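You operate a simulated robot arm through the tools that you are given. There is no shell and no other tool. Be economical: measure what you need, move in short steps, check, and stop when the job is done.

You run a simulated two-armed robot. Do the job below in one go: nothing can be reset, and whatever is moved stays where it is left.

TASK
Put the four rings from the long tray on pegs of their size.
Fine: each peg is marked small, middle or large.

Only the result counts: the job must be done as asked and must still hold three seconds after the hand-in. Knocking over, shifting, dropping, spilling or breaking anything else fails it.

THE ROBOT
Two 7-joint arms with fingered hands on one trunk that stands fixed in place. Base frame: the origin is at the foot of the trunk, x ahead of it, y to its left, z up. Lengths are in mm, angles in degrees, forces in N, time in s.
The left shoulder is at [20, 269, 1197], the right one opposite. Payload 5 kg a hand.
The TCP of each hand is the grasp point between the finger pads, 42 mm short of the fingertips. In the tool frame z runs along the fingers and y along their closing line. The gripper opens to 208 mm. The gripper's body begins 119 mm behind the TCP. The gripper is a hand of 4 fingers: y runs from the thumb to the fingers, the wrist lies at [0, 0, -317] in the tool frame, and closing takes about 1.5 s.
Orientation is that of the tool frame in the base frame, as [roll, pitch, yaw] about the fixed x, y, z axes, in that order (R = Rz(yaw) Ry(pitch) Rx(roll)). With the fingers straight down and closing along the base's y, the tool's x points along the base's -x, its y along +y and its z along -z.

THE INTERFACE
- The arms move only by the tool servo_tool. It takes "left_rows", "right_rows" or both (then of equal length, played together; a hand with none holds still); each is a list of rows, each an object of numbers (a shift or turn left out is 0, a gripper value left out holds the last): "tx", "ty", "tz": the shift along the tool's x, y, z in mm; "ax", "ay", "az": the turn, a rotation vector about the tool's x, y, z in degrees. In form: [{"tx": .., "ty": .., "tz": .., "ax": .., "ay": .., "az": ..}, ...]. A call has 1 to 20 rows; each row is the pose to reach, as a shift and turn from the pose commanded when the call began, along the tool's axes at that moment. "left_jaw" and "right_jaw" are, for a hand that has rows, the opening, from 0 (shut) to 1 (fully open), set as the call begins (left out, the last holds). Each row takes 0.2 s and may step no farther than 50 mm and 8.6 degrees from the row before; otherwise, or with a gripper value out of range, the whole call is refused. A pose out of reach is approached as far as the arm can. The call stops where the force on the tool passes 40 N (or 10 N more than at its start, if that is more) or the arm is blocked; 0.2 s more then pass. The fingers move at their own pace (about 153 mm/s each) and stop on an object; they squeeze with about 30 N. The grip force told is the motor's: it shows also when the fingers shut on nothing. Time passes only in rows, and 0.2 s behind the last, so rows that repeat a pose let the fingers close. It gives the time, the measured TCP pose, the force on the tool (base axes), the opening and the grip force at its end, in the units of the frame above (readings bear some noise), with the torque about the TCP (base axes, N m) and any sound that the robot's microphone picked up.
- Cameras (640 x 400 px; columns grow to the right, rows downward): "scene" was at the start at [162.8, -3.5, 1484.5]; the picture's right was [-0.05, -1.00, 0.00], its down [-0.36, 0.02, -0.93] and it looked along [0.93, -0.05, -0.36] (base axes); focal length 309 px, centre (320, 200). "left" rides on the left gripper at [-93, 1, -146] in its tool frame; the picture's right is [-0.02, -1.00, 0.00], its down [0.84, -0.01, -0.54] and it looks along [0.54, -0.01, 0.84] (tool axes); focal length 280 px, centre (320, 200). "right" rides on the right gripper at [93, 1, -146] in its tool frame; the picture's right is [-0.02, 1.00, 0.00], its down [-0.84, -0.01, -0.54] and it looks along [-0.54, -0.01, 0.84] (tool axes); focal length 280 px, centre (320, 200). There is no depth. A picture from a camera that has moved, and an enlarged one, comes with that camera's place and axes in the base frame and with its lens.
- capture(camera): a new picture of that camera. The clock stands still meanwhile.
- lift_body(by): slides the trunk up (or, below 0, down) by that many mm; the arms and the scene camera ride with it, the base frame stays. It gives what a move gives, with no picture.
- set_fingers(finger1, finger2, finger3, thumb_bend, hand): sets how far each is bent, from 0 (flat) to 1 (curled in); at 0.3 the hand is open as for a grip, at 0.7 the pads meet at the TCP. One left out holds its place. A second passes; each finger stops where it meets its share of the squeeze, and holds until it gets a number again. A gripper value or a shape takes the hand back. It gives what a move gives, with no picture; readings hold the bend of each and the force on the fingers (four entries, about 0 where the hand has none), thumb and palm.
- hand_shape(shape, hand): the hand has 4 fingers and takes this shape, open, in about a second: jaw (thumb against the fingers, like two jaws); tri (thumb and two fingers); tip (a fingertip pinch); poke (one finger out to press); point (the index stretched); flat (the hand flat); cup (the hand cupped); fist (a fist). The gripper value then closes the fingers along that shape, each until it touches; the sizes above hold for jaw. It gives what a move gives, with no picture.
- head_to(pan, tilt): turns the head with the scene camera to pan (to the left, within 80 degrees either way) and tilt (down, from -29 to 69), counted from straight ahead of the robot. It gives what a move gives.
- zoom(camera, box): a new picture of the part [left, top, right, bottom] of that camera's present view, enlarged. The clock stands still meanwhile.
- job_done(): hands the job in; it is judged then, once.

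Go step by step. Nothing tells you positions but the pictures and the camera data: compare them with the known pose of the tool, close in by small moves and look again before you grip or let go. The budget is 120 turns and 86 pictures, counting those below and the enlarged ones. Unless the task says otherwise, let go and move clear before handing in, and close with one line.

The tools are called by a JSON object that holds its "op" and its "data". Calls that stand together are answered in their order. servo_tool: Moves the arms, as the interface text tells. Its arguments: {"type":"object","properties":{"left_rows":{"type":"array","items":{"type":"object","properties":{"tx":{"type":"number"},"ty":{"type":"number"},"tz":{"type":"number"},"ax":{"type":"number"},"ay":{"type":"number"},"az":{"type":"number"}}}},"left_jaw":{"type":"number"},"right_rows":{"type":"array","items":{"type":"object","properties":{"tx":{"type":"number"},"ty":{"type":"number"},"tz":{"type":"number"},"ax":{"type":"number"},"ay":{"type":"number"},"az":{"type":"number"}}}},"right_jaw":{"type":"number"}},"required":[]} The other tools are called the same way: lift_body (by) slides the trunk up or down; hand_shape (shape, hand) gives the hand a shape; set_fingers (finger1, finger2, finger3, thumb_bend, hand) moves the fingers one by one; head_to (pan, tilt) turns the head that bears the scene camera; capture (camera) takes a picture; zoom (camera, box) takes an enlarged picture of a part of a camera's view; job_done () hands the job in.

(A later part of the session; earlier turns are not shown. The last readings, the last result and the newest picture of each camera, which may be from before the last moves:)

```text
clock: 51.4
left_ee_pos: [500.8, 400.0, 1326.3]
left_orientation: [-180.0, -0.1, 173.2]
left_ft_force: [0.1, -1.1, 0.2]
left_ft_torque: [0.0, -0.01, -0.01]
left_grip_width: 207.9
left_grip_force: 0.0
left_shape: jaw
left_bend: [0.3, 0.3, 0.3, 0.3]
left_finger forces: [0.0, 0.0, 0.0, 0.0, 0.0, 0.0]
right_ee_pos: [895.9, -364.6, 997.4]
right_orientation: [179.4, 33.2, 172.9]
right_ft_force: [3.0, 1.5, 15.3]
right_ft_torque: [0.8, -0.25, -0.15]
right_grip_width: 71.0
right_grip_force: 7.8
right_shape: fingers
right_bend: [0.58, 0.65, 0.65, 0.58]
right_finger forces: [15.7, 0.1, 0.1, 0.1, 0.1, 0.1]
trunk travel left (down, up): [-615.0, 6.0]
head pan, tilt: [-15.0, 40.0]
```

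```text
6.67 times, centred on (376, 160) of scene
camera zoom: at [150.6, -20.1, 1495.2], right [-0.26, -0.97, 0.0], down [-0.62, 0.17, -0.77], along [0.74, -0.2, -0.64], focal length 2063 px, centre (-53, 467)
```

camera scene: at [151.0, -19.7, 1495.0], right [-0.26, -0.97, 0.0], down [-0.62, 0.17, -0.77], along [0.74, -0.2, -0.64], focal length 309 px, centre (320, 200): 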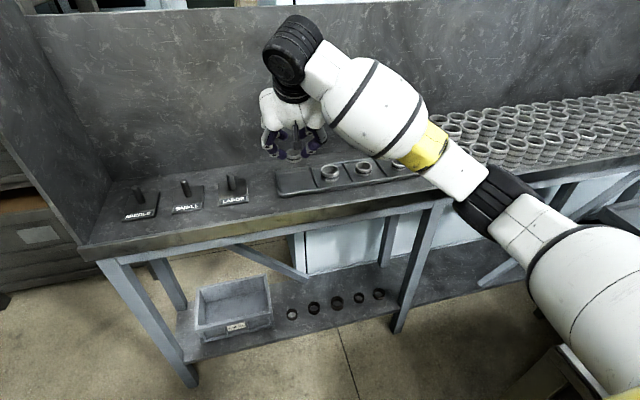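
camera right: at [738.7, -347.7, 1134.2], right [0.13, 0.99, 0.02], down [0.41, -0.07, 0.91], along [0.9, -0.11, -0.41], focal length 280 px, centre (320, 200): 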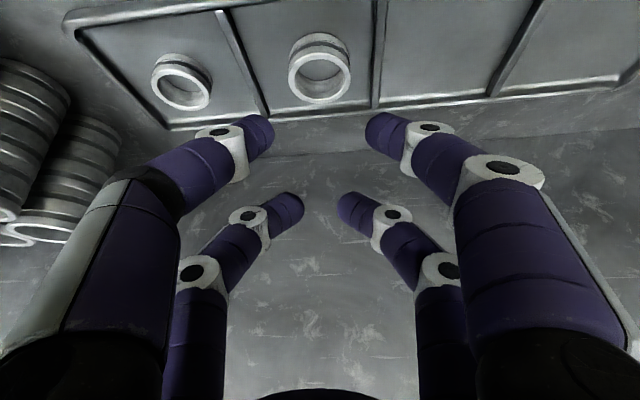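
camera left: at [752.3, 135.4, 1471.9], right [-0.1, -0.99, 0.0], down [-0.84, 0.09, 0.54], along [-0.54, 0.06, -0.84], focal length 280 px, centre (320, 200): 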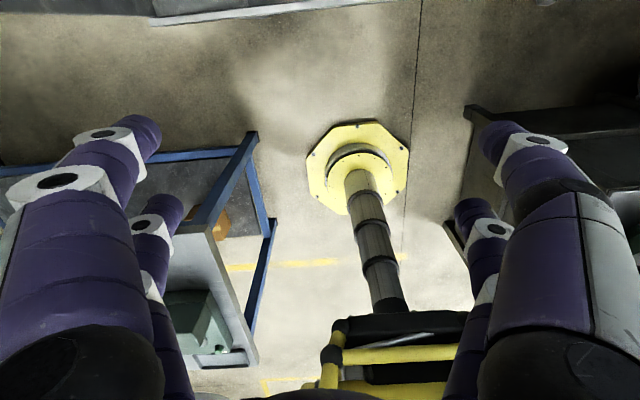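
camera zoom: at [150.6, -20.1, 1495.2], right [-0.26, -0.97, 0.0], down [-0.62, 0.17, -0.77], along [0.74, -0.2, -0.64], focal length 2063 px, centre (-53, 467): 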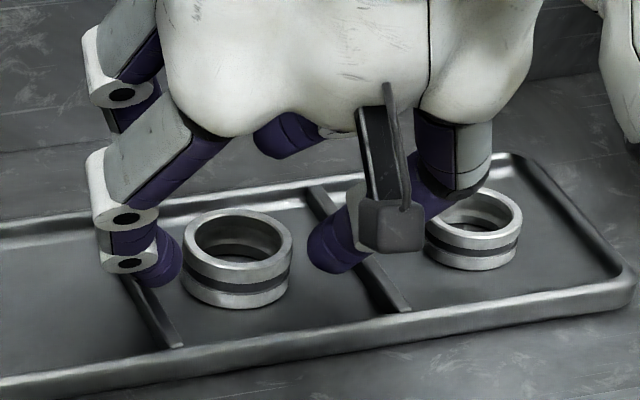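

Finger1 is resting on the divider. Raising 4 mm with a small correction, then closing.

{"op": "servo_tool", "data": {"right_rows": [{"tx": -2.2, "tz": -3.4}, {"tx": -0.5, "ty": -1, "tz": -4.5}, {"tx": -0.5, "ty": -1, "tz": -4.5}]}}

{"op": "set_fingers", "data": {"hand": "right", "finger1": 0.65, "thumb_bend": 0.65}}

{"op": "zoom", "data": {"camera": "right", "box": [224, 60, 416, 180]}}

```text
clock: 52.2
left_ee_pos: [501.6, 399.3, 1326.7]
left_orientation: [-179.9, 0.0, 173.2]
left_ft_force: [0.4, -0.1, -0.6]
left_ft_torque: [-0.02, -0.02, 0.01]
left_grip_width: 208.2
left_grip_force: 0.0
left_shape: jaw
left_bend: [0.3, 0.3, 0.3, 0.3]
left_finger forces: [0.1, 0.0, 0.1, 0.0, 0.0, 0.0]
right_ee_pos: [891.9, -367.5, 999.6]
right_orientation: [179.5, 32.8, 173.0]
right_ft_force: [-0.4, -0.7, 1.5]
right_ft_torque: [0.09, 0.0, -0.01]
right_grip_width: 71.4
right_grip_force: 0.7
right_shape: fingers
right_bend: [0.58, 0.65, 0.65, 0.58]
right_finger forces: [1.3, 0.0, 0.1, 0.1, 0.0, 0.0]
trunk travel left (down, up): [-615.0, 6.0]
head pan, tilt: [-15.0, 40.0]
```

```text
clock: 53.2
left_ee_pos: [501.3, 399.2, 1325.7]
left_orientation: [-180.0, -0.1, 173.3]
left_ft_force: [-0.5, -0.3, -0.4]
left_ft_torque: [-0.02, -0.02, 0.01]
left_grip_width: 208.0
left_grip_force: 0.0
left_shape: jaw
left_bend: [0.3, 0.3, 0.3, 0.3]
left_finger forces: [0.0, 0.0, 0.0, 0.2, 0.0, 0.0]
right_ee_pos: [894.9, -366.4, 1000.2]
right_orientation: [179.6, 32.9, 172.9]
right_ft_force: [0.4, -0.3, -0.2]
right_ft_torque: [0.02, 0.01, 0.05]
right_grip_width: 42.1
right_grip_force: 1.4
right_shape: fingers
right_bend: [0.63, 0.65, 0.65, 0.64]
right_finger forces: [1.7, 0.0, 0.0, 0.0, 1.8, 0.0]
trunk travel left (down, up): [-615.0, 6.0]
head pan, tilt: [-15.0, 40.0]
```

```text
3.33 times, centred on (320, 120) of right
camera zoom: at [737.4, -347.5, 1071.6], right [0.13, 0.99, 0.01], down [0.41, -0.07, 0.91], along [0.9, -0.11, -0.41], focal length 935 px, centre (320, 467)
```

zoom: 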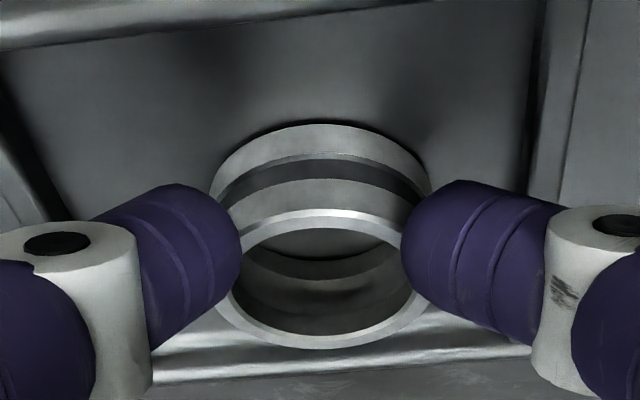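

The tips caught the ring forward of its centre (chord width 42). Reopening, moving back 8 mm and down 3, and closing again.

{"op": "set_fingers", "data": {"hand": "right", "finger1": 0.592, "thumb_bend": 0.592}}

{"op": "servo_tool", "data": {"right_rows": [{"tx": 5, "tz": -3}, {"tx": 8.3, "tz": -1.8}, {"tx": 8.3, "tz": -1.8}]}}

{"op": "zoom", "data": {"camera": "right", "box": [224, 60, 416, 180]}}

{"op": "set_fingers", "data": {"hand": "right", "finger1": 0.65, "thumb_bend": 0.65}}

{"op": "zoom", "data": {"camera": "right", "box": [224, 60, 416, 180]}}

```text
clock: 54.2
left_ee_pos: [502.4, 398.9, 1326.2]
left_orientation: [180.0, 0.1, 173.2]
left_ft_force: [1.1, -0.3, -0.1]
left_ft_torque: [-0.02, 0.01, 0.0]
left_grip_width: 207.9
left_grip_force: 0.1
left_shape: jaw
left_bend: [0.3, 0.3, 0.3, 0.3]
left_finger forces: [0.0, 0.1, 0.0, 0.0, 0.1, 0.1]
right_ee_pos: [894.1, -366.9, 1000.0]
right_orientation: [179.5, 32.9, 173.0]
right_ft_force: [0.8, 0.4, -0.6]
right_ft_torque: [0.0, -0.05, 0.01]
right_grip_width: 64.9
right_grip_force: 0.0
right_shape: fingers
right_bend: [0.59, 0.65, 0.65, 0.59]
right_finger forces: [0.0, 0.0, 0.0, 0.0, 0.0, 0.1]
trunk travel left (down, up): [-615.0, 6.0]
head pan, tilt: [-15.0, 40.0]
```

```text
clock: 55.0
left_ee_pos: [501.7, 398.8, 1326.5]
left_orientation: [-179.9, 0.0, 173.3]
left_ft_force: [0.3, 0.1, 0.0]
left_ft_torque: [0.0, -0.02, 0.01]
left_grip_width: 208.1
left_grip_force: 0.1
left_shape: jaw
left_bend: [0.3, 0.3, 0.3, 0.3]
left_finger forces: [0.0, 0.0, 0.0, 0.0, 0.0, 0.0]
right_ee_pos: [886.4, -365.6, 998.2]
right_orientation: [179.5, 32.9, 173.1]
right_ft_force: [0.4, 1.0, 0.8]
right_ft_torque: [0.02, 0.0, 0.04]
right_grip_width: 64.8
right_grip_force: 0.1
right_shape: fingers
right_bend: [0.59, 0.65, 0.65, 0.59]
right_finger forces: [0.1, 0.0, 0.0, 0.1, 0.0, 0.0]
trunk travel left (down, up): [-615.0, 6.0]
head pan, tilt: [-15.0, 40.0]
```

```text
3.33 times, centred on (320, 120) of right
camera zoom: at [730.4, -346.2, 1069.1], right [0.13, 0.99, 0.01], down [0.41, -0.07, 0.91], along [0.9, -0.11, -0.41], focal length 935 px, centre (320, 467)
```

zoom: 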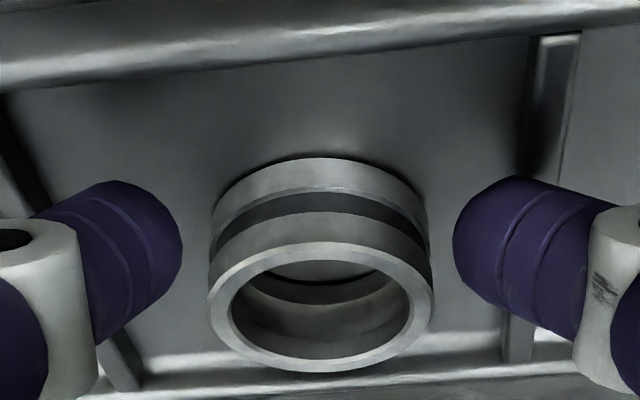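

```text
clock: 56.0
left_ee_pos: [502.6, 398.7, 1326.0]
left_orientation: [180.0, 0.0, 173.1]
left_ft_force: [0.2, -0.7, 0.0]
left_ft_torque: [-0.01, -0.02, -0.03]
left_grip_width: 207.8
left_grip_force: 0.1
left_shape: jaw
left_bend: [0.3, 0.3, 0.3, 0.3]
left_finger forces: [0.1, 0.0, 0.0, 0.1, 0.0, 0.0]
right_ee_pos: [886.0, -366.1, 997.9]
right_orientation: [179.4, 32.9, 173.0]
right_ft_force: [-1.3, 0.5, -0.4]
right_ft_torque: [0.01, 0.02, 0.07]
right_grip_width: 35.6
right_grip_force: 0.1
right_shape: fingers
right_bend: [0.65, 0.65, 0.65, 0.65]
right_finger forces: [0.1, 0.1, 0.1, 0.0, 0.0, 0.0]
trunk travel left (down, up): [-615.0, 6.0]
head pan, tilt: [-15.0, 40.0]
```

```text
3.33 times, centred on (320, 120) of right
camera zoom: at [730.4, -346.4, 1069.0], right [0.13, 0.99, 0.01], down [0.41, -0.07, 0.91], along [0.9, -0.11, -0.41], focal length 935 px, centre (320, 467)
```

zoom: 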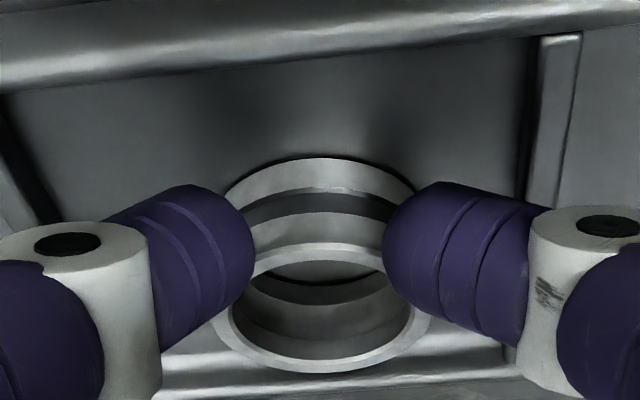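

The tips are actually on the near side of the ring, so I went the wrong way. Reopening and moving forward 16 mm, down 3.

{"op": "set_fingers", "data": {"hand": "right", "finger1": 0.592, "thumb_bend": 0.592}}

{"op": "servo_tool", "data": {"right_rows": [{"tx": -8, "tz": 4}, {"tx": -14, "tz": 8}, {"tx": -11.8, "tz": 11.2}, {"tx": -11.8, "tz": 11.2}]}}

{"op": "zoom", "data": {"camera": "right", "box": [224, 60, 416, 180]}}

{"op": "zoom", "data": {"camera": "scene", "box": [328, 130, 424, 190]}}

```text
clock: 57.0
left_ee_pos: [501.6, 398.9, 1325.9]
left_orientation: [179.9, -0.1, 173.2]
left_ft_force: [-0.3, 0.0, 0.4]
left_ft_torque: [0.01, 0.0, -0.02]
left_grip_width: 207.9
left_grip_force: 0.0
left_shape: jaw
left_bend: [0.3, 0.3, 0.3, 0.3]
left_finger forces: [0.0, 0.0, 0.0, 0.0, 0.1, 0.0]
right_ee_pos: [887.1, -366.0, 997.5]
right_orientation: [179.5, 32.9, 173.0]
right_ft_force: [-0.8, -0.7, -0.5]
right_ft_torque: [0.03, -0.02, 0.01]
right_grip_width: 64.7
right_grip_force: 0.0
right_shape: fingers
right_bend: [0.59, 0.65, 0.65, 0.59]
right_finger forces: [0.0, 0.0, 0.1, 0.0, 0.1, 0.0]
trunk travel left (down, up): [-615.0, 6.0]
head pan, tilt: [-15.0, 40.0]
```

```text
clock: 58.0
left_ee_pos: [501.8, 398.8, 1325.8]
left_orientation: [-180.0, 0.0, 173.3]
left_ft_force: [-0.4, -0.1, -0.4]
left_ft_torque: [0.03, -0.01, 0.0]
left_grip_width: 207.8
left_grip_force: 0.1
left_shape: jaw
left_bend: [0.3, 0.3, 0.3, 0.3]
left_finger forces: [0.0, 0.1, 0.1, 0.0, 0.0, 0.1]
right_ee_pos: [903.1, -366.9, 995.8]
right_orientation: [179.6, 33.0, 172.9]
right_ft_force: [0.0, -0.6, 2.7]
right_ft_torque: [0.07, -0.06, -0.04]
right_grip_width: 64.0
right_grip_force: 0.8
right_shape: fingers
right_bend: [0.6, 0.65, 0.65, 0.59]
right_finger forces: [2.7, 0.0, 0.0, 0.0, 0.0, 0.1]
trunk travel left (down, up): [-615.0, 6.0]
head pan, tilt: [-15.0, 40.0]
```

```text
3.33 times, centred on (320, 120) of right
camera zoom: at [746.6, -348.1, 1066.2], right [0.13, 0.99, 0.01], down [0.41, -0.07, 0.91], along [0.9, -0.11, -0.41], focal length 935 px, centre (320, 467)
```

zoom: 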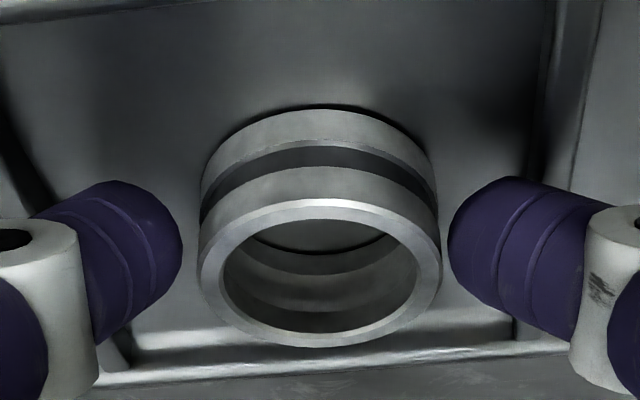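

```text
6.67 times, centred on (376, 160) of scene
camera zoom: at [151.5, -20.6, 1494.9], right [-0.26, -0.97, 0.0], down [-0.62, 0.17, -0.77], along [0.74, -0.2, -0.64], focal length 2063 px, centre (-53, 467)
```

zoom: 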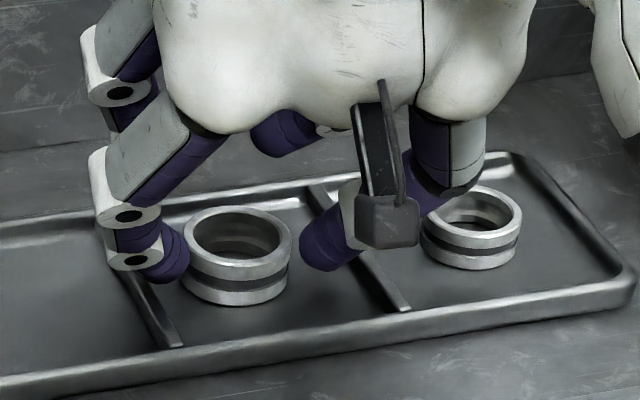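

The tips now flank the ring's middle in both views. Closing.

{"op": "set_fingers", "data": {"hand": "right", "finger1": 0.65, "thumb_bend": 0.65}}

{"op": "zoom", "data": {"camera": "right", "box": [224, 60, 416, 180]}}

```text
clock: 59.0
left_ee_pos: [502.2, 399.4, 1326.2]
left_orientation: [180.0, 0.0, 173.2]
left_ft_force: [-0.3, 0.2, -0.6]
left_ft_torque: [-0.01, -0.01, 0.0]
left_grip_width: 208.0
left_grip_force: 0.0
left_shape: jaw
left_bend: [0.3, 0.3, 0.3, 0.3]
left_finger forces: [0.0, 0.1, 0.1, 0.0, 0.1, 0.1]
right_ee_pos: [903.5, -367.4, 994.4]
right_orientation: [179.5, 32.9, 173.0]
right_ft_force: [0.1, -0.7, -0.1]
right_ft_torque: [0.0, 0.03, -0.01]
right_grip_width: 53.7
right_grip_force: 6.4
right_shape: fingers
right_bend: [0.61, 0.65, 0.65, 0.63]
right_finger forces: [6.3, 0.1, 0.0, 0.0, 6.5, 0.0]
trunk travel left (down, up): [-615.0, 6.0]
head pan, tilt: [-15.0, 40.0]
```

```text
3.33 times, centred on (320, 120) of right
camera zoom: at [746.6, -347.9, 1065.9], right [0.13, 0.99, 0.01], down [0.41, -0.07, 0.91], along [0.9, -0.11, -0.41], focal length 935 px, centre (320, 467)
```

zoom: 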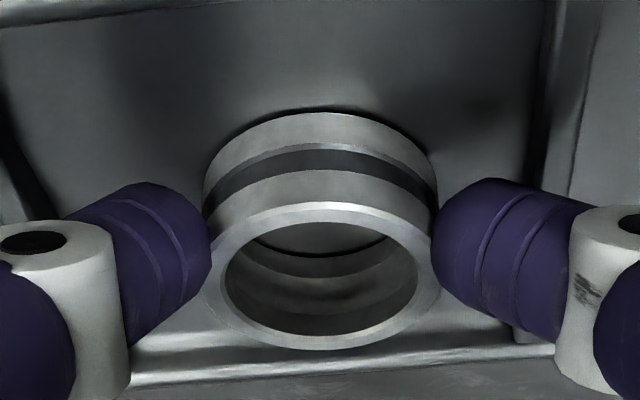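

Full-diameter grip (width 53.7). Squeezing slightly more and lifting.

{"op": "set_fingers", "data": {"hand": "right", "finger1": 0.67, "thumb_bend": 0.67}}

{"op": "servo_tool", "data": {"right_rows": [{"tx": -5.4, "tz": -8.4}, {"tx": -10.8, "tz": -16.8}, {"tx": -18, "tz": -28}, {"tx": -30, "tz": -46}, {"tx": -42, "tz": -65}, {"tx": -51, "tz": -79}, {"tx": -51, "tz": -79}]}}

{"op": "capture", "data": {"camera": "right"}}

```text
clock: 60.0
left_ee_pos: [501.3, 398.3, 1326.1]
left_orientation: [-180.0, 0.0, 173.2]
left_ft_force: [0.0, 0.5, -1.0]
left_ft_torque: [0.03, 0.01, 0.02]
left_grip_width: 207.8
left_grip_force: 0.0
left_shape: jaw
left_bend: [0.3, 0.3, 0.3, 0.3]
left_finger forces: [0.0, 0.0, 0.0, 0.0, 0.0, 0.0]
right_ee_pos: [903.0, -366.7, 994.8]
right_orientation: [179.5, 32.9, 173.0]
right_ft_force: [0.6, 0.6, 0.2]
right_ft_torque: [-0.01, -0.01, -0.02]
right_grip_width: 52.9
right_grip_force: 8.8
right_shape: fingers
right_bend: [0.61, 0.65, 0.65, 0.64]
right_finger forces: [8.7, 0.0, 0.0, 0.0, 8.6, 0.0]
trunk travel left (down, up): [-615.0, 6.0]
head pan, tilt: [-15.0, 40.0]
```

```text
clock: 61.6
left_ee_pos: [502.9, 400.3, 1325.6]
left_orientation: [180.0, 0.0, 173.3]
left_ft_force: [0.6, 0.1, 0.0]
left_ft_torque: [0.03, 0.0, -0.02]
left_grip_width: 207.9
left_grip_force: 0.0
left_shape: jaw
left_bend: [0.3, 0.3, 0.3, 0.3]
left_finger forces: [0.0, 0.0, 0.0, 0.0, 0.0, 0.1]
right_ee_pos: [902.6, -370.1, 1087.3]
right_orientation: [179.5, 32.9, 173.0]
right_ft_force: [0.3, -1.4, -1.2]
right_ft_torque: [0.02, -0.01, 0.01]
right_grip_width: 53.2
right_grip_force: 8.4
right_shape: fingers
right_bend: [0.61, 0.65, 0.65, 0.64]
right_finger forces: [8.7, 0.0, 0.0, 0.0, 8.7, 0.1]
trunk travel left (down, up): [-615.0, 6.0]
head pan, tilt: [-15.0, 40.0]
```

```text
23 pictures are left
camera right: at [745.1, -350.1, 1158.6], right [0.13, 0.99, 0.01], down [0.41, -0.07, 0.91], along [0.9, -0.11, -0.41], focal length 280 px, centre (320, 200)
```

right: 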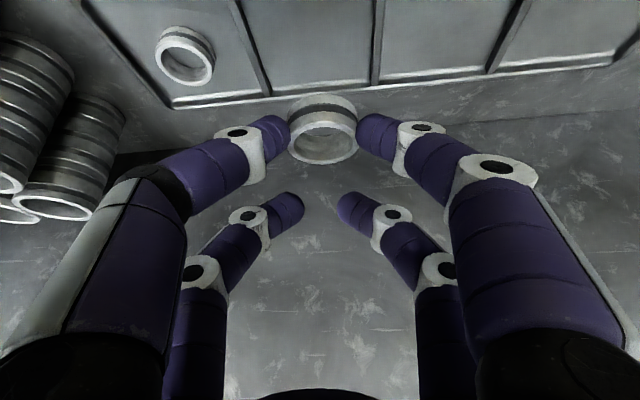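

The middle ring is held. Carrying it across to above the MIDDLE peg (≈924, 295) with a 40° yaw for reach.

{"op": "servo_tool", "data": {"right_rows": [{"tx": 4.6, "ty": 46.4, "tz": -2.8, "ax": -1.6, "az": -2.4}, {"tx": 9.1, "ty": 92.7, "tz": -5.6, "ax": -3.1, "az": -4.8}, {"tx": 13.7, "ty": 139.1, "tz": -8.3, "ax": -4.7, "az": -7.2}, {"tx": 18.2, "ty": 185.5, "tz": -11.1, "ax": -6.2, "az": -9.6}, {"tx": 22.8, "ty": 231.8, "tz": -13.9, "ax": -7.8, "az": -12}, {"tx": 27.3, "ty": 278.2, "tz": -16.7, "ax": -9.3, "az": -14.4}, {"tx": 31.9, "ty": 324.6, "tz": -19.5, "ax": -10.9, "az": -16.8}, {"tx": 36.4, "ty": 370.9, "tz": -22.2, "ax": -12.4, "az": -19.2}, {"tx": 41, "ty": 417.3, "tz": -25, "ax": -14, "az": -21.6}, {"tx": 45.5, "ty": 463.6, "tz": -27.8, "ax": -15.5, "az": -24}, {"tx": 50, "ty": 510, "tz": -30.6, "ax": -17.1, "az": -26.4}, {"tx": 54.6, "ty": 556.4, "tz": -33.3, "ax": -18.6, "az": -28.8}, {"tx": 59.2, "ty": 602.7, "tz": -36.1, "ax": -20.2, "az": -31.2}, {"tx": 63.7, "ty": 649.1, "tz": -38.9, "ax": -21.7, "az": -33.6}, {"tx": 63.7, "ty": 649.1, "tz": -38.9, "ax": -21.7, "az": -33.6}]}}

{"op": "capture", "data": {"camera": "right"}}

{"op": "zoom", "data": {"camera": "scene", "box": [96, 140, 208, 210]}}

```text
clock: 65.0
left_ee_pos: [502.3, 397.6, 1325.7]
left_orientation: [-180.0, -0.1, 173.3]
left_ft_force: [1.2, 0.8, -0.4]
left_ft_torque: [0.14, 0.14, -0.01]
left_grip_width: 207.6
left_grip_force: 0.0
left_shape: jaw
left_bend: [0.3, 0.3, 0.3, 0.3]
left_finger forces: [0.0, 0.0, 0.0, 0.0, 0.1, 0.0]
right_ee_pos: [923.5, 251.9, 1075.3]
right_orientation: [180.0, 32.4, -148.6]
right_ft_force: [0.3, 0.0, -1.5]
right_ft_torque: [0.02, 0.04, 0.06]
right_grip_width: 52.6
right_grip_force: 9.2
right_shape: fingers
right_bend: [0.6, 0.65, 0.65, 0.64]
right_finger forces: [9.0, 0.1, 0.0, 0.0, 8.9, 0.0]
trunk travel left (down, up): [-615.0, 6.0]
head pan, tilt: [-15.0, 40.0]
stopped in row 15 (right hand): the arm was blocked; the commanded pose is now the measured one
```

```text
22 pictures are left
camera right: at [789.3, 171.8, 1147.7], right [-0.51, 0.86, 0.01], down [0.37, 0.21, 0.91], along [0.78, 0.46, -0.42], focal length 280 px, centre (320, 200)
```

right: 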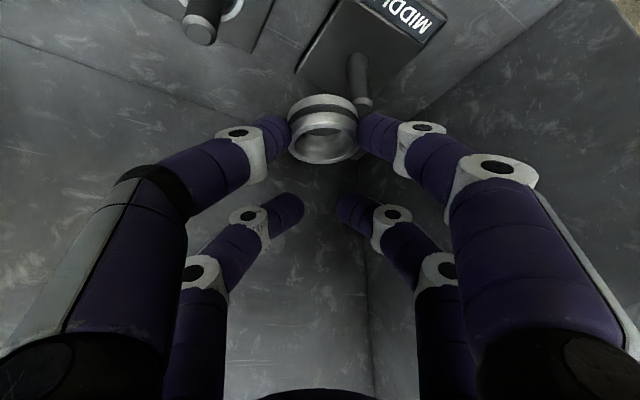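

```text
5.71 times, centred on (152, 175) of scene
camera zoom: at [153.0, -21.1, 1494.7], right [-0.26, -0.97, 0.0], down [-0.62, 0.17, -0.77], along [0.74, -0.2, -0.64], focal length 1768 px, centre (1280, 343)
```

zoom: 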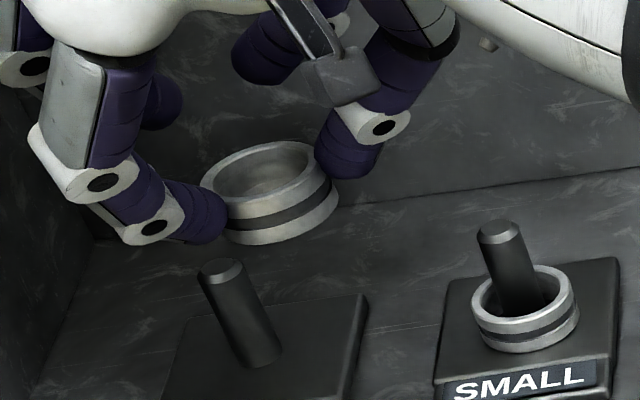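

The arm ran out of reach short of the peg. Tilting the hand 7° more gains reach; I'll combine it with the needed shift of about (−15, +30) mm.

{"op": "servo_tool", "data": {"right_rows": [{"tx": 1, "ty": 0, "tz": -4, "ay": -3.5}, {"tx": 2, "ty": 6, "tz": -7, "ay": -7}, {"tx": 2.7, "ty": 20, "tz": -5.3, "ay": -7}, {"tx": 2.7, "ty": 33.4, "tz": -5.3, "ay": -7}, {"tx": 2.7, "ty": 33.4, "tz": -5.3, "ay": -7}]}}

{"op": "zoom", "data": {"camera": "right", "box": [224, 40, 416, 160]}}

{"op": "zoom", "data": {"camera": "scene", "box": [96, 140, 208, 210]}}

```text
clock: 66.2
left_ee_pos: [502.1, 399.2, 1325.5]
left_orientation: [180.0, -0.1, 173.2]
left_ft_force: [-0.3, 0.3, 1.0]
left_ft_torque: [-0.07, -0.03, 0.01]
left_grip_width: 207.9
left_grip_force: 0.1
left_shape: jaw
left_bend: [0.3, 0.3, 0.3, 0.3]
left_finger forces: [0.0, 0.1, 0.0, 0.0, 0.0, 0.1]
right_ee_pos: [899.7, 285.3, 1080.1]
right_orientation: [179.8, 39.6, -148.5]
right_ft_force: [0.2, 0.3, -2.0]
right_ft_torque: [-0.02, -0.01, -0.03]
right_grip_width: 52.5
right_grip_force: 9.0
right_shape: fingers
right_bend: [0.6, 0.65, 0.65, 0.64]
right_finger forces: [8.9, 0.0, 0.1, 0.0, 8.8, 0.0]
trunk travel left (down, up): [-615.0, 6.0]
head pan, tilt: [-15.0, 40.0]
```

```text
3.33 times, centred on (320, 100) of right
camera zoom: at [757.5, 200.0, 1133.0], right [-0.51, 0.86, 0.01], down [0.27, 0.15, 0.95], along [0.81, 0.49, -0.31], focal length 935 px, centre (320, 533)
```

zoom: 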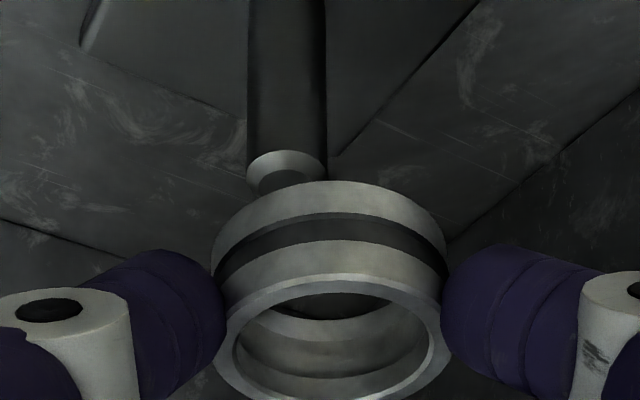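

```text
5.71 times, centred on (152, 175) of scene
camera zoom: at [151.7, -20.3, 1494.9], right [-0.26, -0.97, 0.0], down [-0.62, 0.17, -0.77], along [0.74, -0.2, -0.64], focal length 1768 px, centre (1280, 343)
```

zoom: 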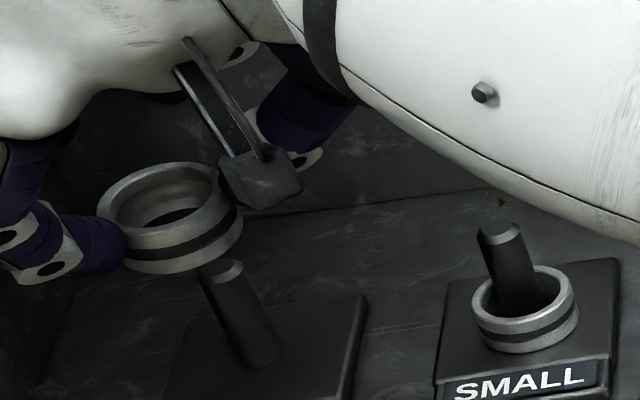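

The ring is about 13 mm too far in +y. Correcting and checking before the descent.

{"op": "servo_tool", "data": {"right_rows": [{"tx": 6.5, "ty": -10, "tz": -5.4}, {"tx": 10.3, "ty": -10, "tz": -0.8}, {"tx": 10.3, "ty": -10, "tz": -0.8}]}}

{"op": "zoom", "data": {"camera": "right", "box": [224, 40, 416, 160]}}

{"op": "zoom", "data": {"camera": "scene", "box": [96, 140, 208, 210]}}

```text
clock: 67.0
left_ee_pos: [502.6, 398.8, 1326.4]
left_orientation: [180.0, 0.0, 173.3]
left_ft_force: [-0.1, -0.3, 0.0]
left_ft_torque: [0.03, 0.0, -0.02]
left_grip_width: 208.0
left_grip_force: 0.0
left_shape: jaw
left_bend: [0.3, 0.3, 0.3, 0.3]
left_finger forces: [0.0, 0.0, 0.0, 0.0, 0.0, 0.0]
right_ee_pos: [895.7, 270.9, 1074.9]
right_orientation: [179.9, 39.4, -148.5]
right_ft_force: [-0.1, 0.0, -0.5]
right_ft_torque: [0.01, 0.02, 0.02]
right_grip_width: 52.4
right_grip_force: 9.0
right_shape: fingers
right_bend: [0.6, 0.65, 0.65, 0.64]
right_finger forces: [8.9, 0.1, 0.0, 0.0, 8.7, 0.0]
trunk travel left (down, up): [-615.0, 6.0]
head pan, tilt: [-15.0, 40.0]
```

```text
3.33 times, centred on (320, 100) of right
camera zoom: at [755.2, 185.8, 1127.1], right [-0.51, 0.86, 0.01], down [0.27, 0.15, 0.95], along [0.81, 0.49, -0.31], focal length 935 px, centre (320, 533)
```

zoom: 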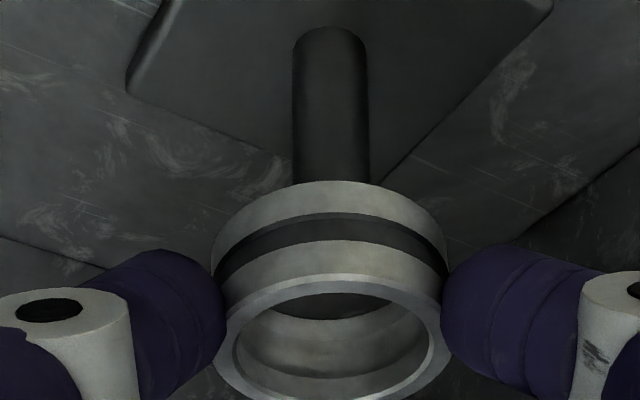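

```text
5.71 times, centred on (152, 175) of scene
camera zoom: at [151.6, -21.0, 1494.9], right [-0.26, -0.97, 0.0], down [-0.62, 0.17, -0.77], along [0.74, -0.2, -0.64], focal length 1768 px, centre (1280, 343)
```

zoom: 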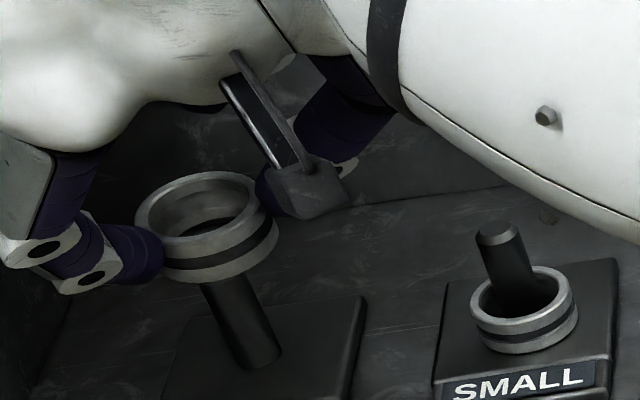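

Aligned in both views. Descending 53 mm.

{"op": "servo_tool", "data": {"right_rows": [{"tx": 7, "ty": 1.5, "tz": 8.5}, {"tx": 14, "ty": 1.5, "tz": 17}, {"tx": 21, "ty": 1.5, "tz": 25.5}, {"tx": 28, "ty": 1.5, "tz": 34}, {"tx": 33.6, "ty": 1.5, "tz": 41}, {"tx": 33.6, "ty": 1.5, "tz": 41}]}}

{"op": "zoom", "data": {"camera": "scene", "box": [96, 150, 208, 220]}}

```text
clock: 68.4
left_ee_pos: [502.3, 399.1, 1327.0]
left_orientation: [-180.0, 0.1, 173.2]
left_ft_force: [0.4, 0.4, 0.4]
left_ft_torque: [-0.04, 0.0, 0.03]
left_grip_width: 207.7
left_grip_force: 0.1
left_shape: jaw
left_bend: [0.3, 0.3, 0.3, 0.3]
left_finger forces: [0.1, 0.0, 0.0, 0.0, 0.1, 0.1]
right_ee_pos: [893.6, 270.0, 1022.5]
right_orientation: [179.9, 39.5, -148.6]
right_ft_force: [-0.9, -0.3, 0.4]
right_ft_torque: [0.0, 0.03, -0.02]
right_grip_width: 25.7
right_grip_force: 0.1
right_shape: fingers
right_bend: [0.67, 0.65, 0.65, 0.67]
right_finger forces: [0.1, 0.0, 0.0, 0.1, 0.0, 0.0]
trunk travel left (down, up): [-615.0, 6.0]
head pan, tilt: [-15.0, 40.0]
```

```text
5.71 times, centred on (152, 185) of scene
camera zoom: at [151.4, -20.6, 1494.9], right [-0.26, -0.97, 0.0], down [-0.62, 0.17, -0.77], along [0.74, -0.2, -0.64], focal length 1768 px, centre (1280, 286)
```

zoom: 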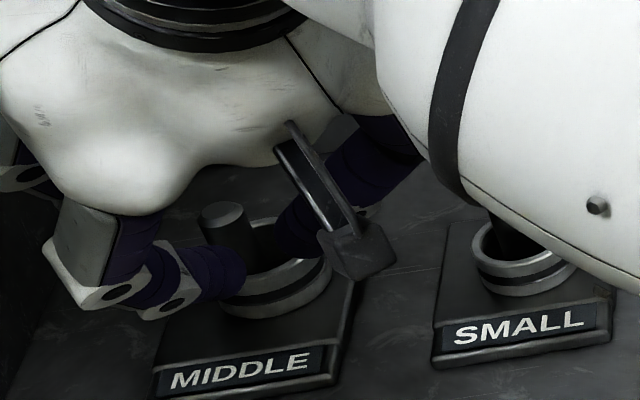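

The grip slipped off and the ring has apparently dropped down around the peg. Opening and rising to check.

{"op": "set_fingers", "data": {"hand": "right", "finger1": 0.6, "thumb_bend": 0.6}}

{"op": "servo_tool", "data": {"right_rows": [{"tx": -8, "tz": -10}, {"tx": -18, "tz": -22}, {"tx": -34, "tz": -41.5}, {"tx": -51, "tz": -62}, {"tx": -51, "tz": -62}]}}

{"op": "zoom", "data": {"camera": "scene", "box": [96, 140, 256, 240]}}

```text
clock: 69.4
left_ee_pos: [501.8, 399.2, 1326.6]
left_orientation: [180.0, 0.0, 173.2]
left_ft_force: [1.0, -0.4, 0.3]
left_ft_torque: [0.0, 0.0, 0.04]
left_grip_width: 208.0
left_grip_force: 0.0
left_shape: jaw
left_bend: [0.3, 0.3, 0.3, 0.3]
left_finger forces: [0.0, 0.0, 0.0, 0.1, 0.1, 0.1]
right_ee_pos: [894.6, 271.5, 1022.5]
right_orientation: [180.0, 39.5, -148.5]
right_ft_force: [-0.6, 0.3, 0.0]
right_ft_torque: [-0.01, 0.0, 0.01]
right_grip_width: 59.7
right_grip_force: 0.0
right_shape: fingers
right_bend: [0.6, 0.65, 0.65, 0.6]
right_finger forces: [0.1, 0.1, 0.1, 0.1, 0.1, 0.0]
trunk travel left (down, up): [-615.0, 6.0]
head pan, tilt: [-15.0, 40.0]
```

```text
clock: 70.6
left_ee_pos: [502.2, 398.2, 1325.4]
left_orientation: [-179.9, 0.0, 173.1]
left_ft_force: [0.2, -0.7, 0.2]
left_ft_torque: [0.01, 0.01, 0.0]
left_grip_width: 208.0
left_grip_force: 0.0
left_shape: jaw
left_bend: [0.3, 0.3, 0.3, 0.3]
left_finger forces: [0.1, 0.0, 0.0, 0.1, 0.0, 0.0]
right_ee_pos: [894.5, 271.4, 1101.8]
right_orientation: [179.9, 39.5, -148.5]
right_ft_force: [-0.2, -0.4, -0.6]
right_ft_torque: [-0.01, 0.01, 0.01]
right_grip_width: 59.8
right_grip_force: 0.0
right_shape: fingers
right_bend: [0.6, 0.65, 0.65, 0.6]
right_finger forces: [0.0, 0.1, 0.0, 0.0, 0.0, 0.1]
trunk travel left (down, up): [-615.0, 6.0]
head pan, tilt: [-15.0, 40.0]
```

```text
4.00 times, centred on (176, 190) of scene
camera zoom: at [151.9, -20.6, 1494.8], right [-0.26, -0.97, 0.0], down [-0.62, 0.17, -0.77], along [0.74, -0.2, -0.64], focal length 1238 px, centre (896, 240)
```

zoom: 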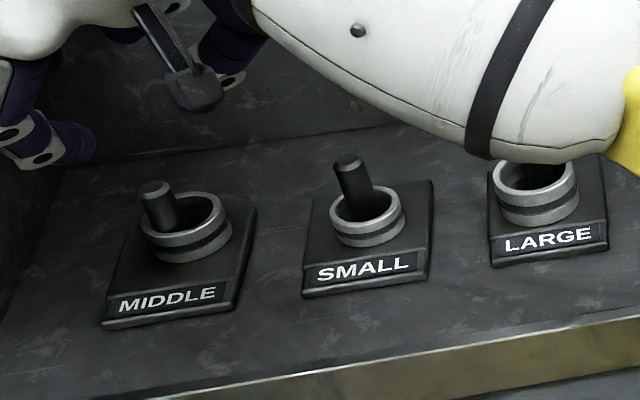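

Middle ring is on MIDDLE, lying flat. Now the long move back to the last small ring in the fourth compartment (≈907, −492).

{"op": "servo_tool", "data": {"right_rows": [{"tx": 18.65, "ty": -38.49, "tz": -13.84, "ax": 1.44, "az": 1.75}, {"tx": 37.3, "ty": -76.98, "tz": -27.68, "ax": 2.88, "az": 3.5}, {"tx": 55.95, "ty": -115.47, "tz": -41.52, "ax": 4.32, "az": 5.25}, {"tx": 74.6, "ty": -153.96, "tz": -55.36, "ax": 5.76, "az": 7}, {"tx": 93.25, "ty": -192.45, "tz": -69.2, "ax": 7.2, "az": 8.75}, {"tx": 111.9, "ty": -230.94, "tz": -83.04, "ax": 8.64, "az": 10.5}, {"tx": 130.55, "ty": -269.43, "tz": -96.88, "ax": 10.08, "az": 12.25}, {"tx": 149.2, "ty": -307.92, "tz": -110.72, "ax": 11.52, "az": 14}, {"tx": 167.85, "ty": -346.41, "tz": -124.56, "ax": 12.96, "az": 15.75}, {"tx": 186.5, "ty": -384.9, "tz": -138.4, "ax": 14.4, "az": 17.5}, {"tx": 205.15, "ty": -423.39, "tz": -152.24, "ax": 15.84, "az": 19.25}, {"tx": 223.8, "ty": -461.88, "tz": -166.08, "ax": 17.28, "az": 21}, {"tx": 242.45, "ty": -500.37, "tz": -179.92, "ax": 18.72, "az": 22.75}, {"tx": 261.1, "ty": -538.86, "tz": -193.76, "ax": 20.16, "az": 24.5}, {"tx": 279.75, "ty": -577.35, "tz": -207.6, "ax": 21.6, "az": 26.25}, {"tx": 298.4, "ty": -615.84, "tz": -221.4, "ax": 23.04, "az": 28}, {"tx": 317, "ty": -654.3, "tz": -235.2, "ax": 24.5, "az": 29.7}, {"tx": 317, "ty": -654.3, "tz": -235.2, "ax": 24.5, "az": 29.7}]}}

{"op": "servo_tool", "data": {"right_rows": [{"ay": 3.3}, {"ay": 6.5}, {"ay": 6.5}]}}

{"op": "set_fingers", "data": {"hand": "right", "finger1": 0.59, "thumb_bend": 0.59}}

{"op": "capture", "data": {"camera": "right"}}

```text
clock: 74.4
left_ee_pos: [501.9, 400.5, 1326.2]
left_orientation: [-179.9, 0.1, 173.4]
left_ft_force: [0.4, 0.7, 0.6]
left_ft_torque: [-0.12, 0.0, 0.02]
left_grip_width: 208.0
left_grip_force: 0.1
left_shape: jaw
left_bend: [0.3, 0.3, 0.3, 0.3]
left_finger forces: [0.0, 0.0, 0.1, 0.0, 0.1, 0.0]
right_ee_pos: [904.9, -488.4, 1080.5]
right_orientation: [-180.0, 39.4, 173.1]
right_ft_force: [0.4, 1.4, -0.4]
right_ft_torque: [-0.09, -0.01, -0.07]
right_grip_width: 60.3
right_grip_force: 0.1
right_shape: fingers
right_bend: [0.6, 0.65, 0.65, 0.6]
right_finger forces: [0.1, 0.0, 0.0, 0.0, 0.1, 0.0]
trunk travel left (down, up): [-615.0, 6.0]
head pan, tilt: [-15.0, 40.0]
```

```text
clock: 75.2
left_ee_pos: [501.2, 399.6, 1326.3]
left_orientation: [180.0, -0.1, 173.2]
left_ft_force: [-0.3, -0.4, 0.8]
left_ft_torque: [0.0, 0.0, -0.01]
left_grip_width: 208.3
left_grip_force: 0.0
left_shape: jaw
left_bend: [0.3, 0.3, 0.3, 0.3]
left_finger forces: [0.0, 0.2, 0.1, 0.1, 0.0, 0.0]
right_ee_pos: [904.4, -491.8, 1080.5]
right_orientation: [180.0, 32.9, 173.0]
right_ft_force: [-0.6, -0.1, -0.4]
right_ft_torque: [-0.06, 0.0, 0.01]
right_grip_width: 60.3
right_grip_force: 0.1
right_shape: fingers
right_bend: [0.6, 0.65, 0.65, 0.6]
right_finger forces: [0.1, 0.1, 0.0, 0.1, 0.0, 0.0]
trunk travel left (down, up): [-615.0, 6.0]
head pan, tilt: [-15.0, 40.0]
```

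```text
clock: 76.2
left_ee_pos: [502.7, 398.8, 1326.5]
left_orientation: [180.0, 0.0, 173.2]
left_ft_force: [-0.4, -0.5, 1.0]
left_ft_torque: [0.05, -0.03, 0.0]
left_grip_width: 208.2
left_grip_force: 0.0
left_shape: jaw
left_bend: [0.3, 0.3, 0.3, 0.3]
left_finger forces: [0.1, 0.0, 0.0, 0.0, 0.0, 0.0]
right_ee_pos: [903.9, -492.4, 1080.1]
right_orientation: [179.9, 32.9, 173.0]
right_ft_force: [-0.4, -0.3, -0.1]
right_ft_torque: [0.02, -0.01, -0.01]
right_grip_width: 64.8
right_grip_force: 0.1
right_shape: fingers
right_bend: [0.59, 0.65, 0.65, 0.59]
right_finger forces: [0.0, 0.1, 0.0, 0.1, 0.1, 0.0]
trunk travel left (down, up): [-615.0, 6.0]
head pan, tilt: [-15.0, 40.0]
```

```text
14 pictures are left
camera right: at [747.4, -471.4, 1152.0], right [0.13, 0.99, 0.01], down [0.41, -0.06, 0.91], along [0.9, -0.12, -0.41], focal length 280 px, centre (320, 200)
```

right: 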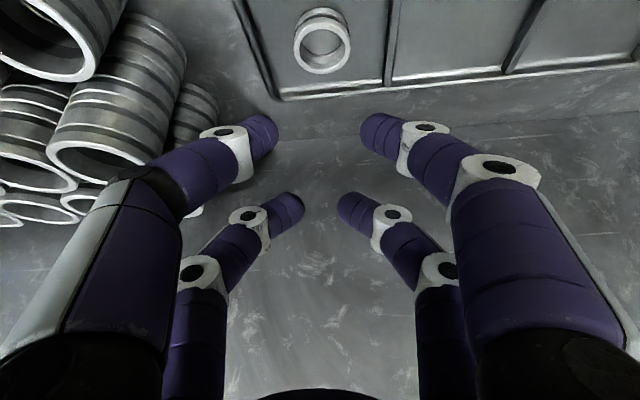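

The ring stacks stand close on the thumb side, so I'll yaw the hand 33° clockwise here to keep the knuckles clear, then re-look.

{"op": "servo_tool", "data": {"right_rows": [{"tx": 2.5, "ty": 1.2, "tz": 2, "ax": 3.6, "az": 5.5}, {"tx": 5, "ty": 2.3, "tz": 4, "ax": 7.2, "az": 11.1}, {"tx": 7.5, "ty": 3.5, "tz": 6, "ax": 10.7, "az": 16.6}, {"tx": 10, "ty": 4.6, "tz": 8, "ax": 14.3, "az": 22.2}, {"tx": 12.5, "ty": 5.8, "tz": 9.8, "ax": 17.9, "az": 27.7}, {"tx": 12.5, "ty": 5.8, "tz": 9.8, "ax": 17.9, "az": 27.7}]}}

{"op": "capture", "data": {"camera": "right"}}

{"op": "zoom", "data": {"camera": "scene", "box": [352, 80, 512, 180]}}

```text
clock: 77.6
left_ee_pos: [501.8, 398.1, 1327.5]
left_orientation: [180.0, 0.1, 173.2]
left_ft_force: [0.3, -0.3, 0.8]
left_ft_torque: [0.04, -0.04, 0.0]
left_grip_width: 207.8
left_grip_force: 0.1
left_shape: jaw
left_bend: [0.3, 0.3, 0.3, 0.3]
left_finger forces: [0.1, 0.1, 0.1, 0.0, 0.0, 0.0]
right_ee_pos: [897.7, -487.4, 1066.4]
right_orientation: [179.9, 32.9, 139.9]
right_ft_force: [-0.1, 1.0, 1.0]
right_ft_torque: [0.03, 0.01, 0.04]
right_grip_width: 65.0
right_grip_force: 0.1
right_shape: fingers
right_bend: [0.59, 0.65, 0.65, 0.59]
right_finger forces: [0.0, 0.0, 0.0, 0.1, 0.1, 0.0]
trunk travel left (down, up): [-615.0, 6.0]
head pan, tilt: [-15.0, 40.0]
```

```text
13 pictures are left
camera right: at [778.2, -384.9, 1138.1], right [0.65, 0.76, 0.01], down [0.31, -0.28, 0.91], along [0.69, -0.59, -0.41], focal length 280 px, centre (320, 200)
```

right: 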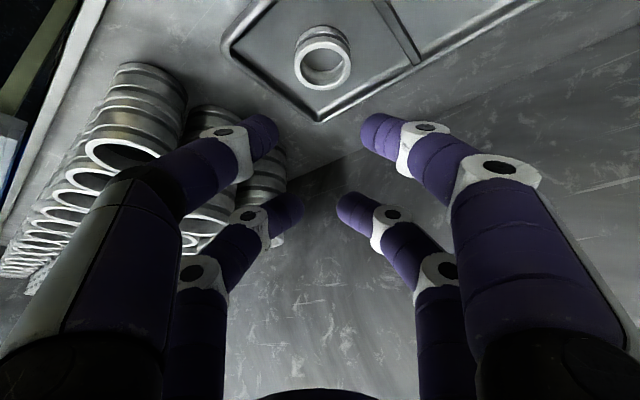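

```text
4.00 times, centred on (432, 130) of scene
camera zoom: at [151.4, -21.1, 1494.9], right [-0.26, -0.97, 0.0], down [-0.62, 0.17, -0.77], along [0.74, -0.2, -0.64], focal length 1238 px, centre (-128, 480)
```

zoom: 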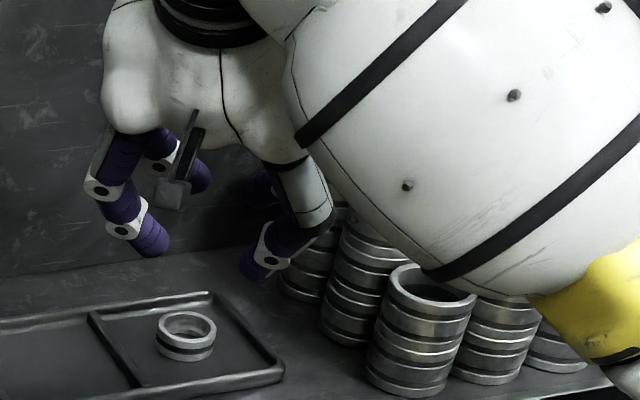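

Stack tops are at about z≈1001, y<−630, so the knuckles clear them. The ring is well lined up; descending 70 mm with 3.5 mm forward and 2 mm lateral correction.

{"op": "servo_tool", "data": {"right_rows": [{"tx": 8, "ty": 2, "tz": 14}, {"tx": 16, "ty": 2, "tz": 28}, {"tx": 24, "ty": 2, "tz": 41}, {"tx": 30, "ty": 2, "tz": 52}, {"tx": 35, "ty": 2, "tz": 60}, {"tx": 35, "ty": 2, "tz": 60}]}}

{"op": "zoom", "data": {"camera": "right", "box": [224, 60, 416, 180]}}

```text
clock: 79.0
left_ee_pos: [501.3, 399.3, 1325.7]
left_orientation: [179.9, -0.1, 173.3]
left_ft_force: [-0.2, 0.2, -0.2]
left_ft_torque: [-0.01, -0.01, 0.01]
left_grip_width: 207.9
left_grip_force: 0.0
left_shape: jaw
left_bend: [0.3, 0.3, 0.3, 0.3]
left_finger forces: [0.0, 0.0, 0.1, 0.0, 0.0, 0.0]
right_ee_pos: [902.5, -487.7, 995.5]
right_orientation: [180.0, 33.0, 140.0]
right_ft_force: [-0.2, -0.3, 0.7]
right_ft_torque: [0.01, 0.02, 0.0]
right_grip_width: 64.9
right_grip_force: 0.1
right_shape: fingers
right_bend: [0.59, 0.65, 0.65, 0.59]
right_finger forces: [0.0, 0.1, 0.1, 0.0, 0.0, 0.1]
trunk travel left (down, up): [-615.0, 6.0]
head pan, tilt: [-15.0, 40.0]
```

```text
3.33 times, centred on (320, 120) of right
camera zoom: at [782.6, -384.8, 1068.1], right [0.65, 0.76, 0.01], down [0.31, -0.28, 0.91], along [0.69, -0.59, -0.41], focal length 935 px, centre (320, 467)
```

zoom: 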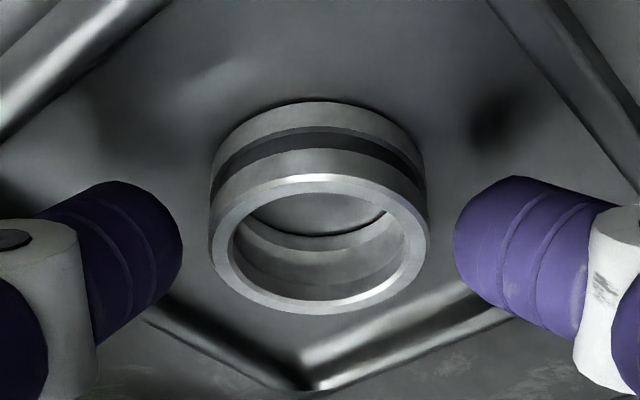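

Nearly right; 3.5 mm back and 3 mm down, then close.

{"op": "servo_tool", "data": {"right_rows": [{"tx": 3, "tz": -1}, {"tx": 4.5, "tz": 0.6}, {"tx": 4.5, "tz": 0.6}]}}

{"op": "set_fingers", "data": {"hand": "right", "finger1": 0.66, "thumb_bend": 0.66}}

{"op": "zoom", "data": {"camera": "right", "box": [224, 60, 416, 180]}}

```text
clock: 79.8
left_ee_pos: [501.3, 400.8, 1326.5]
left_orientation: [180.0, 0.0, 173.2]
left_ft_force: [0.1, 0.0, -0.7]
left_ft_torque: [-0.07, -0.04, -0.02]
left_grip_width: 208.0
left_grip_force: 0.0
left_shape: jaw
left_bend: [0.3, 0.3, 0.3, 0.3]
left_finger forces: [0.0, 0.1, 0.1, 0.0, 0.1, 0.0]
right_ee_pos: [897.6, -483.3, 993.5]
right_orientation: [179.9, 33.0, 140.0]
right_ft_force: [0.2, 0.0, -0.2]
right_ft_torque: [-0.03, -0.02, -0.01]
right_grip_width: 64.7
right_grip_force: 0.0
right_shape: fingers
right_bend: [0.59, 0.65, 0.65, 0.59]
right_finger forces: [0.0, 0.1, 0.1, 0.0, 0.0, 0.0]
trunk travel left (down, up): [-615.0, 6.0]
head pan, tilt: [-15.0, 40.0]
```

```text
clock: 80.8
left_ee_pos: [503.1, 398.4, 1325.3]
left_orientation: [179.9, -0.1, 173.2]
left_ft_force: [0.8, -0.2, 0.3]
left_ft_torque: [0.02, -0.01, -0.01]
left_grip_width: 207.7
left_grip_force: 0.1
left_shape: jaw
left_bend: [0.3, 0.3, 0.3, 0.3]
left_finger forces: [0.0, 0.0, 0.0, 0.0, 0.0, 0.0]
right_ee_pos: [898.1, -484.0, 993.2]
right_orientation: [179.8, 32.9, 140.0]
right_ft_force: [-0.1, -0.6, 0.9]
right_ft_torque: [0.03, -0.02, 0.02]
right_grip_width: 45.3
right_grip_force: 5.5
right_shape: fingers
right_bend: [0.63, 0.65, 0.65, 0.64]
right_finger forces: [5.1, 0.1, 0.0, 0.1, 5.1, 0.0]
trunk travel left (down, up): [-615.0, 6.0]
head pan, tilt: [-15.0, 40.0]
```

```text
3.33 times, centred on (320, 120) of right
camera zoom: at [778.7, -381.7, 1064.8], right [0.65, 0.76, 0.01], down [0.31, -0.28, 0.91], along [0.69, -0.59, -0.41], focal length 935 px, centre (320, 467)
```

zoom: 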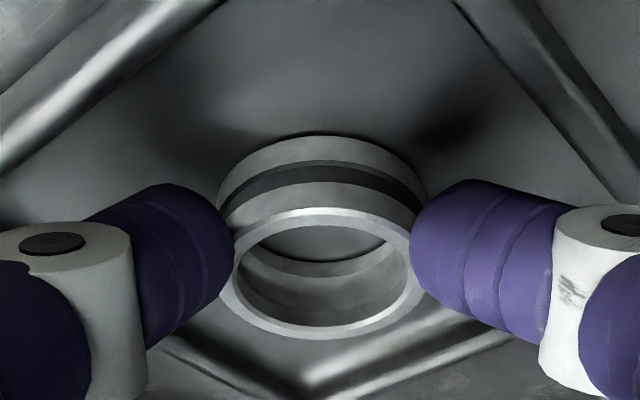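

Slightly on the near side of centre (width 45). Reopening, forward 5 mm, and closing again for a full-diameter grip.

{"op": "set_fingers", "data": {"hand": "right", "finger1": 0.595, "thumb_bend": 0.595}}

{"op": "servo_tool", "data": {"right_rows": [{"tx": -4.2, "tz": 2.7}, {"tx": -4.2, "tz": 2.7}]}}

{"op": "set_fingers", "data": {"hand": "right", "finger1": 0.66, "thumb_bend": 0.66}}

```text
clock: 81.8
left_ee_pos: [502.3, 399.3, 1326.0]
left_orientation: [180.0, 0.0, 173.2]
left_ft_force: [0.2, 0.9, -0.4]
left_ft_torque: [0.02, -0.02, -0.06]
left_grip_width: 207.9
left_grip_force: 0.1
left_shape: jaw
left_bend: [0.3, 0.3, 0.3, 0.3]
left_finger forces: [0.0, 0.0, 0.0, 0.0, 0.0, 0.1]
right_ee_pos: [899.2, -484.0, 992.8]
right_orientation: [179.9, 32.9, 140.0]
right_ft_force: [0.5, 0.2, 0.6]
right_ft_torque: [0.04, -0.03, -0.04]
right_grip_width: 64.8
right_grip_force: 0.1
right_shape: fingers
right_bend: [0.59, 0.65, 0.65, 0.59]
right_finger forces: [0.1, 0.1, 0.0, 0.1, 0.0, 0.1]
trunk travel left (down, up): [-615.0, 6.0]
head pan, tilt: [-15.0, 40.0]
```

```text
clock: 82.4
left_ee_pos: [501.6, 399.1, 1325.9]
left_orientation: [180.0, 0.0, 173.2]
left_ft_force: [0.2, 0.4, -0.4]
left_ft_torque: [-0.02, -0.02, 0.02]
left_grip_width: 207.7
left_grip_force: 0.0
left_shape: jaw
left_bend: [0.3, 0.3, 0.3, 0.3]
left_finger forces: [0.0, 0.1, 0.0, 0.0, 0.1, 0.1]
right_ee_pos: [902.3, -487.9, 994.3]
right_orientation: [179.9, 32.8, 140.0]
right_ft_force: [-0.7, 0.2, -0.1]
right_ft_torque: [0.02, -0.01, 0.03]
right_grip_width: 64.8
right_grip_force: 0.1
right_shape: fingers
right_bend: [0.59, 0.65, 0.65, 0.59]
right_finger forces: [0.0, 0.1, 0.0, 0.0, 0.0, 0.0]
trunk travel left (down, up): [-615.0, 6.0]
head pan, tilt: [-15.0, 40.0]
```

```text
clock: 83.4
left_ee_pos: [502.6, 398.8, 1325.1]
left_orientation: [180.0, 0.1, 173.2]
left_ft_force: [0.4, 0.0, -0.3]
left_ft_torque: [-0.01, 0.01, 0.02]
left_grip_width: 207.8
left_grip_force: 0.0
left_shape: jaw
left_bend: [0.3, 0.3, 0.3, 0.3]
left_finger forces: [0.0, 0.1, 0.0, 0.0, 0.0, 0.0]
right_ee_pos: [902.5, -487.6, 993.3]
right_orientation: [179.9, 32.9, 140.0]
right_ft_force: [1.1, 0.2, 0.0]
right_ft_torque: [0.03, 0.0, -0.03]
right_grip_width: 48.9
right_grip_force: 6.2
right_shape: fingers
right_bend: [0.62, 0.65, 0.65, 0.64]
right_finger forces: [6.0, 0.0, 0.0, 0.0, 6.2, 0.0]
trunk travel left (down, up): [-615.0, 6.0]
head pan, tilt: [-15.0, 40.0]
```

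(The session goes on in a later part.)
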